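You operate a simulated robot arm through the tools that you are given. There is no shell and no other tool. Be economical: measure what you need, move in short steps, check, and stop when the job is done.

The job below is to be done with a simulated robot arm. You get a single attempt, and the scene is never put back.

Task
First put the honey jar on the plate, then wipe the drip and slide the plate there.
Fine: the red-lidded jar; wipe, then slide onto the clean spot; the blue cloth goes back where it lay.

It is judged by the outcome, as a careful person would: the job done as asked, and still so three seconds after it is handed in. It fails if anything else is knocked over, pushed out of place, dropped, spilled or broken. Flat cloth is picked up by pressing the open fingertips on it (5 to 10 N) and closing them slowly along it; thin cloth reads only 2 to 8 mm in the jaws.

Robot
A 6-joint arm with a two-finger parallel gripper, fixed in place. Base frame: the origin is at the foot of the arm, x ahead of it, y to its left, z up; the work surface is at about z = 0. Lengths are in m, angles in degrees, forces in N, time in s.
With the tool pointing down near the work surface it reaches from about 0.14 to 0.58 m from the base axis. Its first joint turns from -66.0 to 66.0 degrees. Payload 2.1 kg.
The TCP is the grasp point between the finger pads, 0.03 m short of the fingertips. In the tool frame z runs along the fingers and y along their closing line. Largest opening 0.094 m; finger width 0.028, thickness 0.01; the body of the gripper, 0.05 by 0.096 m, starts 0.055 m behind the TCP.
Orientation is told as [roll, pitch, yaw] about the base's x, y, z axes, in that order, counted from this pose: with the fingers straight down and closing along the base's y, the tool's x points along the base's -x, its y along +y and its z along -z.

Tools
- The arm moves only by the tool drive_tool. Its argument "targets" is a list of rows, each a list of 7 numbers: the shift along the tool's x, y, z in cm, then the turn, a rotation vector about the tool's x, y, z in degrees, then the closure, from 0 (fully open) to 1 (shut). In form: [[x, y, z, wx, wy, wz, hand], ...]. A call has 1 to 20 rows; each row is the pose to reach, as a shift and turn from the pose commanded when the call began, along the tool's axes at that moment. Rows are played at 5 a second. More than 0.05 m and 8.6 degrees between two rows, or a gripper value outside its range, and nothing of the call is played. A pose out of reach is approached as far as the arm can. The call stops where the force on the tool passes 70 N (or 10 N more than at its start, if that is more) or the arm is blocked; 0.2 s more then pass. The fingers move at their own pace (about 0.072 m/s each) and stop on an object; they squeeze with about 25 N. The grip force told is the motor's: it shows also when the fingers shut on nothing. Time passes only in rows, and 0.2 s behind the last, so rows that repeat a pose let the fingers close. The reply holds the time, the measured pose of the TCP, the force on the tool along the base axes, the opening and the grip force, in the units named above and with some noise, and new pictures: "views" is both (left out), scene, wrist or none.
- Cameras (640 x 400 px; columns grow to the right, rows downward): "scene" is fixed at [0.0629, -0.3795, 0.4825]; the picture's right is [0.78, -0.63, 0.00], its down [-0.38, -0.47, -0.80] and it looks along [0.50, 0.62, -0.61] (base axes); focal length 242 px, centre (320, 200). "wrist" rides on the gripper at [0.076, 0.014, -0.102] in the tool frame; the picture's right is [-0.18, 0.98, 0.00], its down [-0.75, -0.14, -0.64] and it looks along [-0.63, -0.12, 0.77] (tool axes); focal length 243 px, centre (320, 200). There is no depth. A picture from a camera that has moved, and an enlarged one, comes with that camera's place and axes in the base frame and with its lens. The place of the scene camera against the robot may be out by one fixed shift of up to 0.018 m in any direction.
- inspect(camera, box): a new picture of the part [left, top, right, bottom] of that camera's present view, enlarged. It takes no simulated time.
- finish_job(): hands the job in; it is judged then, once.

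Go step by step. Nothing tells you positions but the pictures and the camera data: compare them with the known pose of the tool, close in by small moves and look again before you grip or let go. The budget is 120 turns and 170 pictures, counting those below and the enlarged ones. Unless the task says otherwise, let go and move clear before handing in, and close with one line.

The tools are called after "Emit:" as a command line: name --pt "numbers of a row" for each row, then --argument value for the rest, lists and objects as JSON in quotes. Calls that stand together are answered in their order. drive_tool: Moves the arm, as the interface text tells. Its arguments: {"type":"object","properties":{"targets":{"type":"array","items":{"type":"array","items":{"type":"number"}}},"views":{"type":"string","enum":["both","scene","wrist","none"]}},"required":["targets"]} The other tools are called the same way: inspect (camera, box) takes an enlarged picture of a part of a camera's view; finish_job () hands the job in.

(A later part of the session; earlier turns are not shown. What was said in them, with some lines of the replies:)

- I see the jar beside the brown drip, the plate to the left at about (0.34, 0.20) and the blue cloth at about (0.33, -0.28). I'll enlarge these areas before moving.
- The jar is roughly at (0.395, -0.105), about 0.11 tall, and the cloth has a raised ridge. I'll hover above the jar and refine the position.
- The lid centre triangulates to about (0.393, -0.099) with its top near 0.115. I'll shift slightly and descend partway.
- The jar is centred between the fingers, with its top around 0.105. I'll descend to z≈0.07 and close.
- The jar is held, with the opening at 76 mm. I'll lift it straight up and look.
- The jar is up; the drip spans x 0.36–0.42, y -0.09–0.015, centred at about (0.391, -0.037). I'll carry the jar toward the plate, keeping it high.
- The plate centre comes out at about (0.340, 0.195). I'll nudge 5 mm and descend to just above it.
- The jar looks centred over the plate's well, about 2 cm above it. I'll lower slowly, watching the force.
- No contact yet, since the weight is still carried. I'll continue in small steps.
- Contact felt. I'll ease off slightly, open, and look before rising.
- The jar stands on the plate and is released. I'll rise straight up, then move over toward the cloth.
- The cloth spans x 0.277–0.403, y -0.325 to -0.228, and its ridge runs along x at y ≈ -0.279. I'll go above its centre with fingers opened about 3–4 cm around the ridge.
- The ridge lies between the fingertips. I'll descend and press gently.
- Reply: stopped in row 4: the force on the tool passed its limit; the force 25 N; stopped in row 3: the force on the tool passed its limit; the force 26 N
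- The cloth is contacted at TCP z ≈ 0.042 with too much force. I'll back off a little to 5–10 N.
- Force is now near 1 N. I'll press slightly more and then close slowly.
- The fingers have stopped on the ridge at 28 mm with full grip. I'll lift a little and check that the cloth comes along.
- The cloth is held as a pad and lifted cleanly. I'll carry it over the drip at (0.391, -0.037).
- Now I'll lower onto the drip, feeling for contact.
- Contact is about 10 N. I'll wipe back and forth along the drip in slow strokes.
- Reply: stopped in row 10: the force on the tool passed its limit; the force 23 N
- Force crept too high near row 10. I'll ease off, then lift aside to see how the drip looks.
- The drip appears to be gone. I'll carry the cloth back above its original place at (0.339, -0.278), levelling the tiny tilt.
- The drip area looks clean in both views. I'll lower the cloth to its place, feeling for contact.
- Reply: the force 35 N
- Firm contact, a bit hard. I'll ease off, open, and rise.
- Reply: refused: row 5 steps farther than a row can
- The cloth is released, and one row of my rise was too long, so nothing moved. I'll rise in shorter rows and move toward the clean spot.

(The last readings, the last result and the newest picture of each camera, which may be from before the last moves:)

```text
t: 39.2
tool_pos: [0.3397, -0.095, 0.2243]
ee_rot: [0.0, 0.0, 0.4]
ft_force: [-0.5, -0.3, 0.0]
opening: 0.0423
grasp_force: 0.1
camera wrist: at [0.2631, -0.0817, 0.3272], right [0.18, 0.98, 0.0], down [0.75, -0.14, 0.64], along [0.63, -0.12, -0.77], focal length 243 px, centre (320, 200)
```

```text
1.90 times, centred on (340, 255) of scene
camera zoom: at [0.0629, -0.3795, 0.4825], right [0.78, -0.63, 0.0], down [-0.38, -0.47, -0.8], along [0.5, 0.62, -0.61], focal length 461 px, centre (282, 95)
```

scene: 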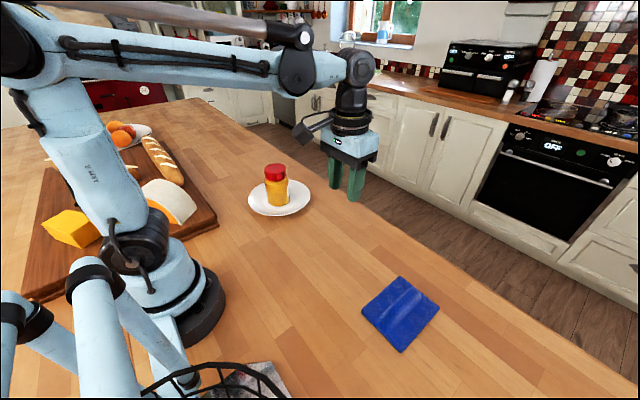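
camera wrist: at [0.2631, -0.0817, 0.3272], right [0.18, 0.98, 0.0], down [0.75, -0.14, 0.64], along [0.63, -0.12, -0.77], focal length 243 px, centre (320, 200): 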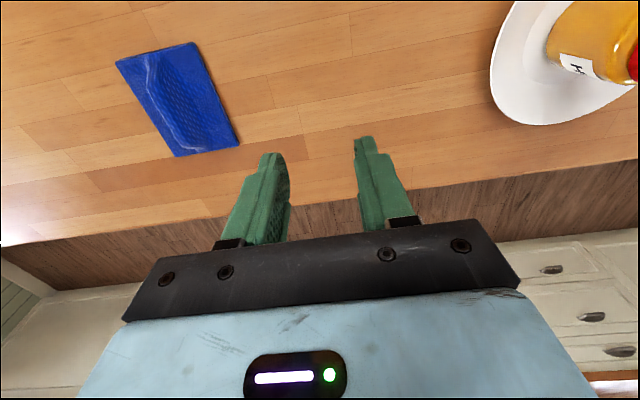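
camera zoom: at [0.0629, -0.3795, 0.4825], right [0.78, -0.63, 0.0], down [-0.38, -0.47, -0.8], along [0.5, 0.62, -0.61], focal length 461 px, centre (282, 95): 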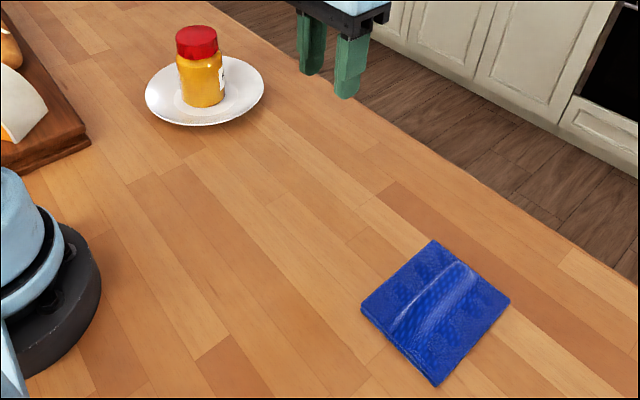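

The spot is clean and the cloth lies where it was. Next I'll turn the open gripper about 78° and go high around behind the plate (left side), so both fingertips can push its rim toward the clean spot with the camera clear of the jar.

Emit:
drive_tool --pt "0.2 2 0 0 0 6.5 0.4" --pt "0.5 6 0 0 0 13 0.2" --pt "0.7 10 0 0 0 19.5 0" --pt "1 14 0 0 0 26 0" --pt "1.2 18 0 0 0 32.5 0" --pt "1.5 22 0 0 0 39 0" --pt "1.7 26 0 0 0 45.5 0" --pt "2 30 0 0 0 52 0" --pt "2.2 34 0 0 0 58.5 0" --pt "2.5 37.5 0 0 0 65 0" --pt "2.7 40 0 0 0 71.5 0" --pt "2.8 41.7 0 0 0 78 0" --pt "2.8 41.7 0 0 0 78 0"

```text
t: 42.0
tool_pos: [0.3121, 0.3231, 0.222]
ee_rot: [0.0, 0.0, -77.8]
ft_force: [-0.4, 0.2, -0.1]
opening: 0.0938
grasp_force: 0.1
camera wrist: at [0.3084, 0.3999, 0.3256], right [1.0, 0.03, 0.0], down [0.02, -0.77, 0.64], along [0.02, -0.64, -0.77], focal length 243 px, centre (320, 200)
```

scene: 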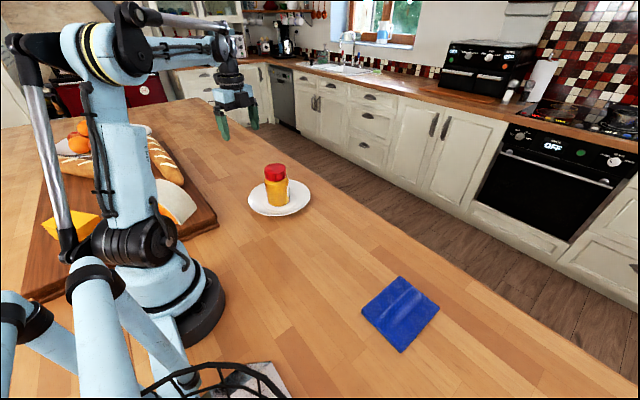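
wrist: 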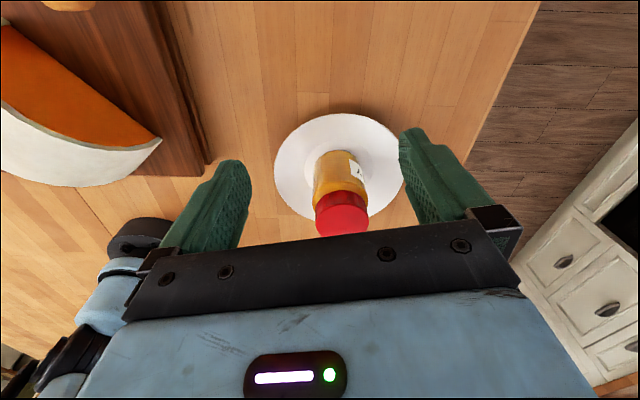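

The plate centre is at about (0.3415, 0.197) with radius about 0.096. I'll descend behind it with both fingertips near the table.

Emit:
drive_tool --pt "0 0.25 4 0 0 0 0" --pt "0 0.25 8 0 0 0 0" --pt "0 0.25 12 0 0 0 0" --pt "0 0.25 15 0 0 0 0" --pt "0 0.25 17 0 0 0 0" --pt "0 0.25 18.2 0 0 0 0" --pt "0 0.25 18.2 0 0 0 0"

Emit:
inspect --camera "scene" --box '[190, 90, 350, 240]'

```text
t: 43.6
tool_pos: [0.3104, 0.3207, 0.0414]
ee_rot: [0.0, 0.0, -77.7]
ft_force: [0.1, -0.5, 0.1]
opening: 0.094
grasp_force: 0.1
camera wrist: at [0.3077, 0.3987, 0.1443], right [1.0, 0.03, 0.0], down [0.02, -0.77, 0.64], along [0.02, -0.64, -0.77], focal length 243 px, centre (320, 200)
```

scene: 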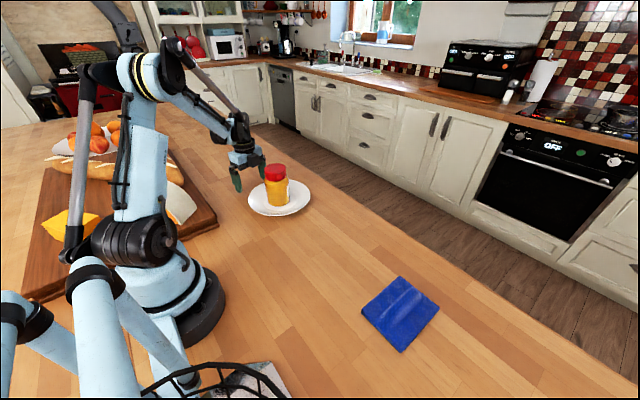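
wrist: 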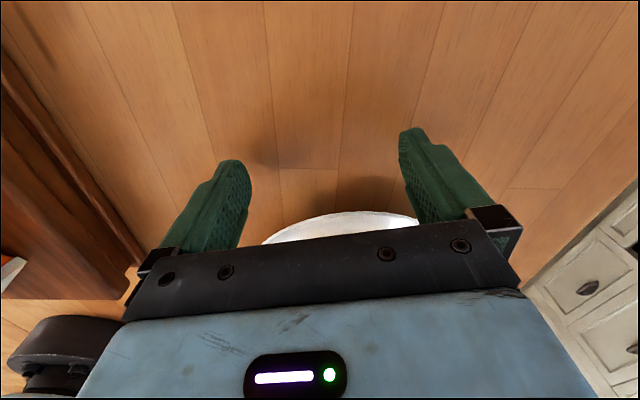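

```text
2.67 times, centred on (270, 165) of scene
camera zoom: at [0.0629, -0.3795, 0.4825], right [0.78, -0.63, 0.0], down [-0.38, -0.47, -0.8], along [0.5, 0.62, -0.61], focal length 646 px, centre (453, 293)
```

zoom: 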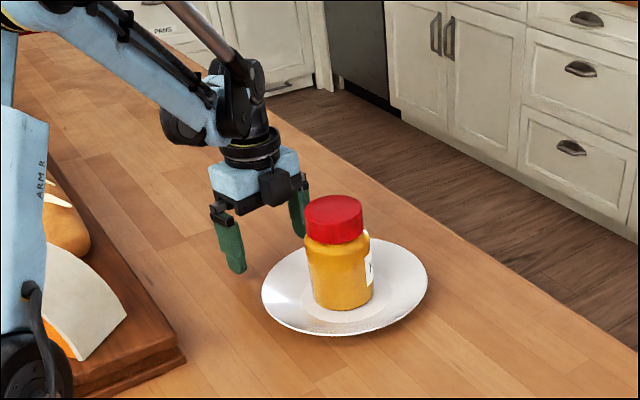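

Fingers straddle the plate's near rim symmetrically. I'll lower 4 mm more and advance gently about 5 cm to make contact.

Emit:
drive_tool --pt "0 0 0.4 0 0 0 0" --pt "-0.8 0 0.4 0 0 0 0" --pt "-1.6 0 0.4 0 0 0 0" --pt "-2.2 0 0.4 0 0 0 0" --pt "-2.7 0 0.4 0 0 0 0" --pt "-3.2 0 0.4 0 0 0 0" --pt "-3.7 0 0.4 0 0 0 0" --pt "-4.2 0 0.4 0 0 0 0" --pt "-4.8 0 0.4 0 0 0 0" --pt "-5.4 0 0.4 0 0 0 0"

Emit:
inspect --camera "scene" --box '[190, 90, 350, 240]'

```text
t: 45.8
tool_pos: [0.324, 0.2679, 0.0366]
ee_rot: [-0.1, 0.0, -77.7]
ft_force: [-0.6, 3.7, 0.3]
opening: 0.0939
grasp_force: 0.1
camera wrist: at [0.3206, 0.3452, 0.1393], right [1.0, 0.03, 0.0], down [0.02, -0.77, 0.64], along [0.02, -0.64, -0.77], focal length 243 px, centre (320, 200)
```

scene: 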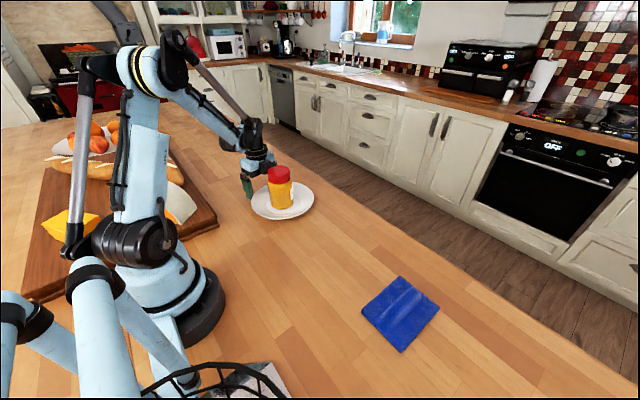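
wrist: 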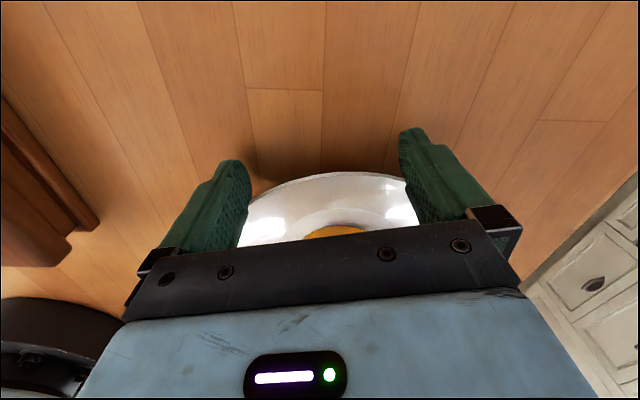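

```text
2.67 times, centred on (270, 165) of scene
camera zoom: at [0.0629, -0.3795, 0.4825], right [0.78, -0.63, 0.0], down [-0.38, -0.47, -0.8], along [0.5, 0.62, -0.61], focal length 646 px, centre (453, 293)
```

zoom: 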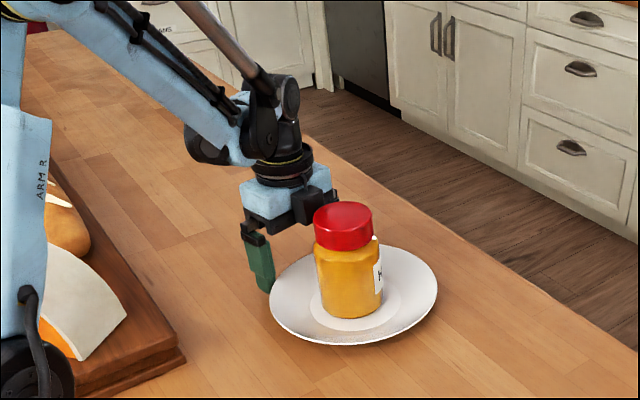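

The plate slides nicely with the jar on it at about 4 N. I'll continue with a further 12 cm.

Emit:
drive_tool --pt "-0.3 0 0 0 0 0 0" --pt "-0.8 0 0 0 0 0 0" --pt "-1.4 0 0 0 0 0 0" --pt "-2.1 0 0 0 0 0 0" --pt "-2.8 0 0 0 0 0 0" --pt "-3.5 0 0 0 0 0 0" --pt "-4.2 0 0 0 0 0 0" --pt "-4.9 0 0 0 0 0 0" --pt "-5.6 0 0 0 0 0 0" --pt "-6.3 0 0 0 0 0 0" --pt "-7.0 0 0 0 0 0 0" --pt "-7.7 0 0 0 0 0 0" --pt "-8.4 0 0 0 0 0 0" --pt "-9.1 0 0 0 0 0 0" --pt "-9.8 0 0 0 0 0 0" --pt "-10.5 0 0 0 0 0 0" --pt "-11.1 0 0 0 0 0 0" --pt "-11.6 0 0 0 0 0 0" --pt "-12 0 0 0 0 0 0"

Emit:
inspect --camera "scene" --box '[240, 130, 400, 280]'

```text
t: 49.8
tool_pos: [0.3492, 0.1508, 0.0354]
ee_rot: [-0.1, 0.1, -77.7]
ft_force: [-1.8, 2.7, -1.4]
opening: 0.0942
grasp_force: 0.1
camera wrist: at [0.3456, 0.2289, 0.1397], right [1.0, 0.03, 0.0], down [0.02, -0.77, 0.64], along [0.02, -0.64, -0.77], focal length 243 px, centre (320, 200)
```

scene: 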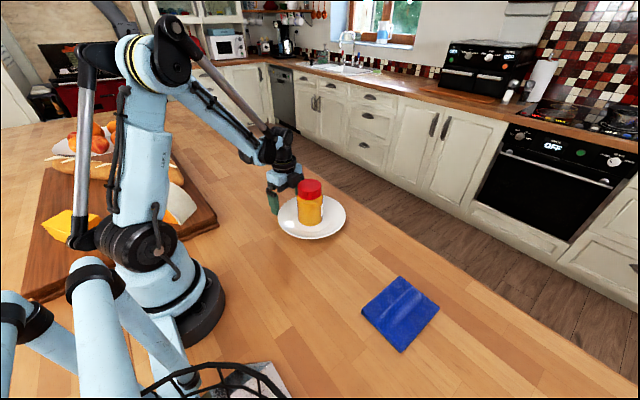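
wrist: 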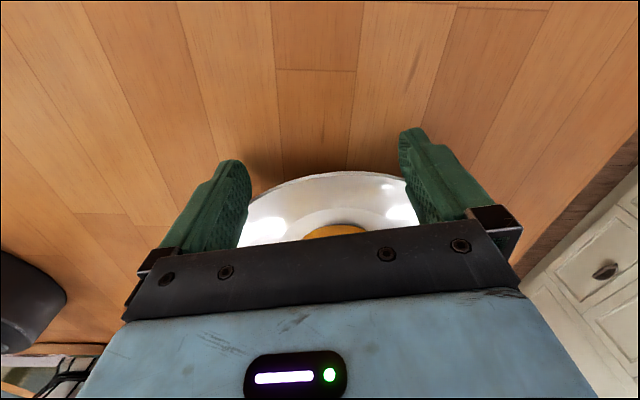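

```text
2.67 times, centred on (320, 205) of scene
camera zoom: at [0.0629, -0.3795, 0.4825], right [0.78, -0.63, 0.0], down [-0.38, -0.47, -0.8], along [0.5, 0.62, -0.61], focal length 646 px, centre (320, 187)
```

zoom: 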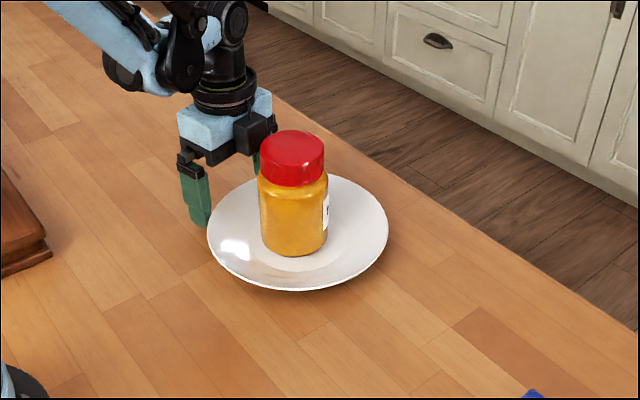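

Steady and on line; about 9.5–10.5 cm remain. I'll push 8 cm and check alignment against where the drip was (scene px ~ (341, 234)).

Emit:
drive_tool --pt "-0.3 0 0 0 0 0 0" --pt "-0.8 0 0 0 0 0 0" --pt "-1.4 0 0 0 0 0 0" --pt "-2.1 0 0 0 0 0 0" --pt "-2.8 0 0 0 0 0 0" --pt "-3.5 0 0 0 0 0 0" --pt "-4.2 0 0 0 0 0 0" --pt "-4.9 0 0 0 0 0 0" --pt "-5.6 0 0 0 0 0 0" --pt "-6.3 0 0 0 0 0 0" --pt "-7.0 0 0 0 0 0 0" --pt "-7.6 0 0 0 0 0 0" --pt "-8.0 0 0 0 0 0 0"

Emit:
inspect --camera "scene" --box '[230, 150, 450, 360]'

```text
t: 52.6
tool_pos: [0.3641, 0.0733, 0.0369]
ee_rot: [0.0, 0.0, -77.6]
ft_force: [-0.7, 2.9, 0.3]
opening: 0.0939
grasp_force: 0.0
camera wrist: at [0.3624, 0.151, 0.1398], right [1.0, 0.03, 0.0], down [0.02, -0.77, 0.64], along [0.02, -0.64, -0.77], focal length 243 px, centre (320, 200)
```

scene: 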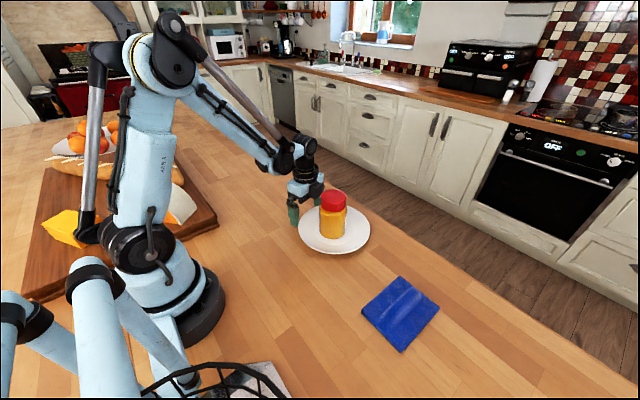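
wrist: 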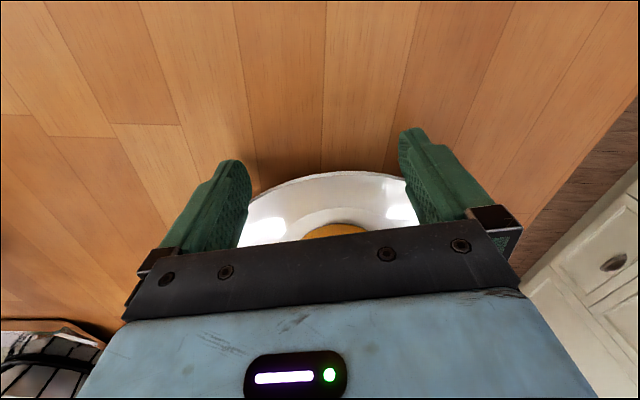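

```text
1.90 times, centred on (340, 255) of scene
camera zoom: at [0.0629, -0.3795, 0.4825], right [0.78, -0.63, 0.0], down [-0.38, -0.47, -0.8], along [0.5, 0.62, -0.61], focal length 461 px, centre (282, 95)
```

zoom: 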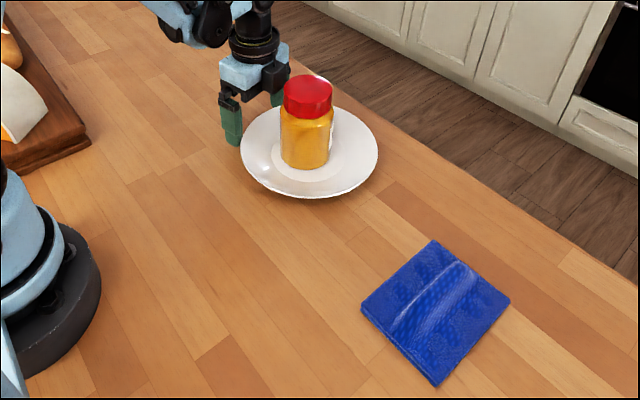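

About 1.7 cm remain. I'll finish the slide, then back straight off.

Emit:
drive_tool --pt "-0.3 0.1 0 0 0 0 0" --pt "-0.7 0.2 0 0 0 0 0" --pt "-1.2 0.3 0 0 0 0 0" --pt "-1.6 0.3 0 0 0 0 0" --pt "-1.75 0.3 0 0 0 0 0" --pt "-1.75 0.3 0 0 0 0 0" --views "none"

Emit:
drive_tool --pt "1 0 0 0 0 0 0" --pt "3 0 0 0 0 0 0" --pt "6 0 0 0 0 0 0" --pt "7 0 -3 0 0 0 0" --pt "7 0 -7 0 0 0 0" --pt "7 0 -11 0 0 0 0" --pt "7 0 -15 0 0 0 0" --pt "7 0 -19 0 0 0 0" --pt "7 0 -19 0 0 0 0"

Emit:
inspect --camera "scene" --box '[230, 150, 450, 360]'

```text
t: 54.0
tool_pos: [0.3712, 0.0564, 0.0354]
ee_rot: [0.0, -0.1, -77.7]
ft_force: [-1.8, 3.2, 1.4]
opening: 0.0939
grasp_force: 0.0
```

```text
t: 56.0
tool_pos: [0.3532, 0.1258, 0.2269]
ee_rot: [0.0, 0.0, -77.7]
ft_force: [0.1, -0.1, -0.3]
opening: 0.0938
grasp_force: 0.0
camera wrist: at [0.3507, 0.2018, 0.3299], right [1.0, 0.03, 0.0], down [0.02, -0.77, 0.64], along [0.02, -0.64, -0.77], focal length 243 px, centre (320, 200)
```

scene: 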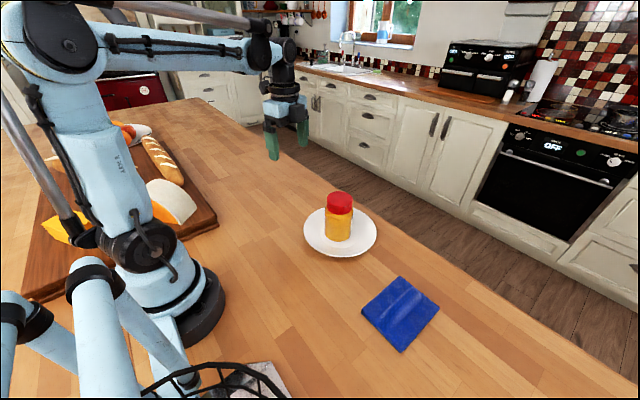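
wrist: 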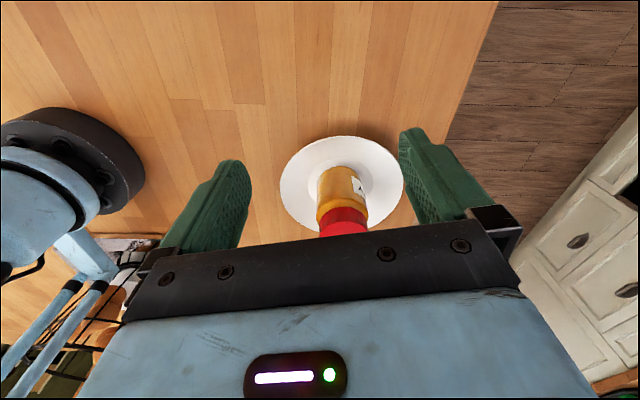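

```text
1.90 times, centred on (340, 255) of scene
camera zoom: at [0.0629, -0.3795, 0.4825], right [0.78, -0.63, 0.0], down [-0.38, -0.47, -0.8], along [0.5, 0.62, -0.61], focal length 461 px, centre (282, 95)
```

zoom: 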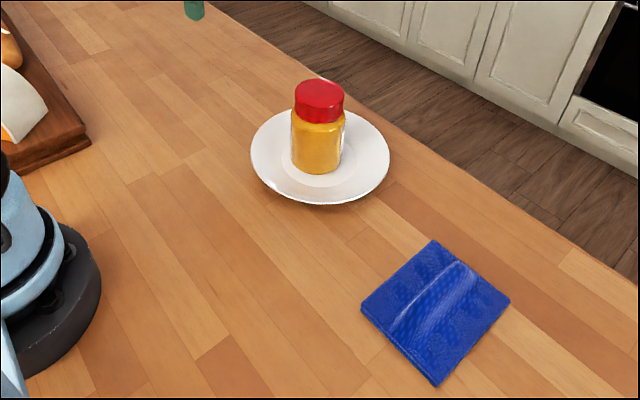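

The plate with the jar is centred where the drip was, the surface around it looks clean, and the cloth is back in its place with the arm clear. I'm handing in.

Emit:
finish_job

```text
The job is handed in.
```

The honey jar is on the plate, the drip is wiped up, the plate sits on the clean spot, and the blue cloth is back where it lay.
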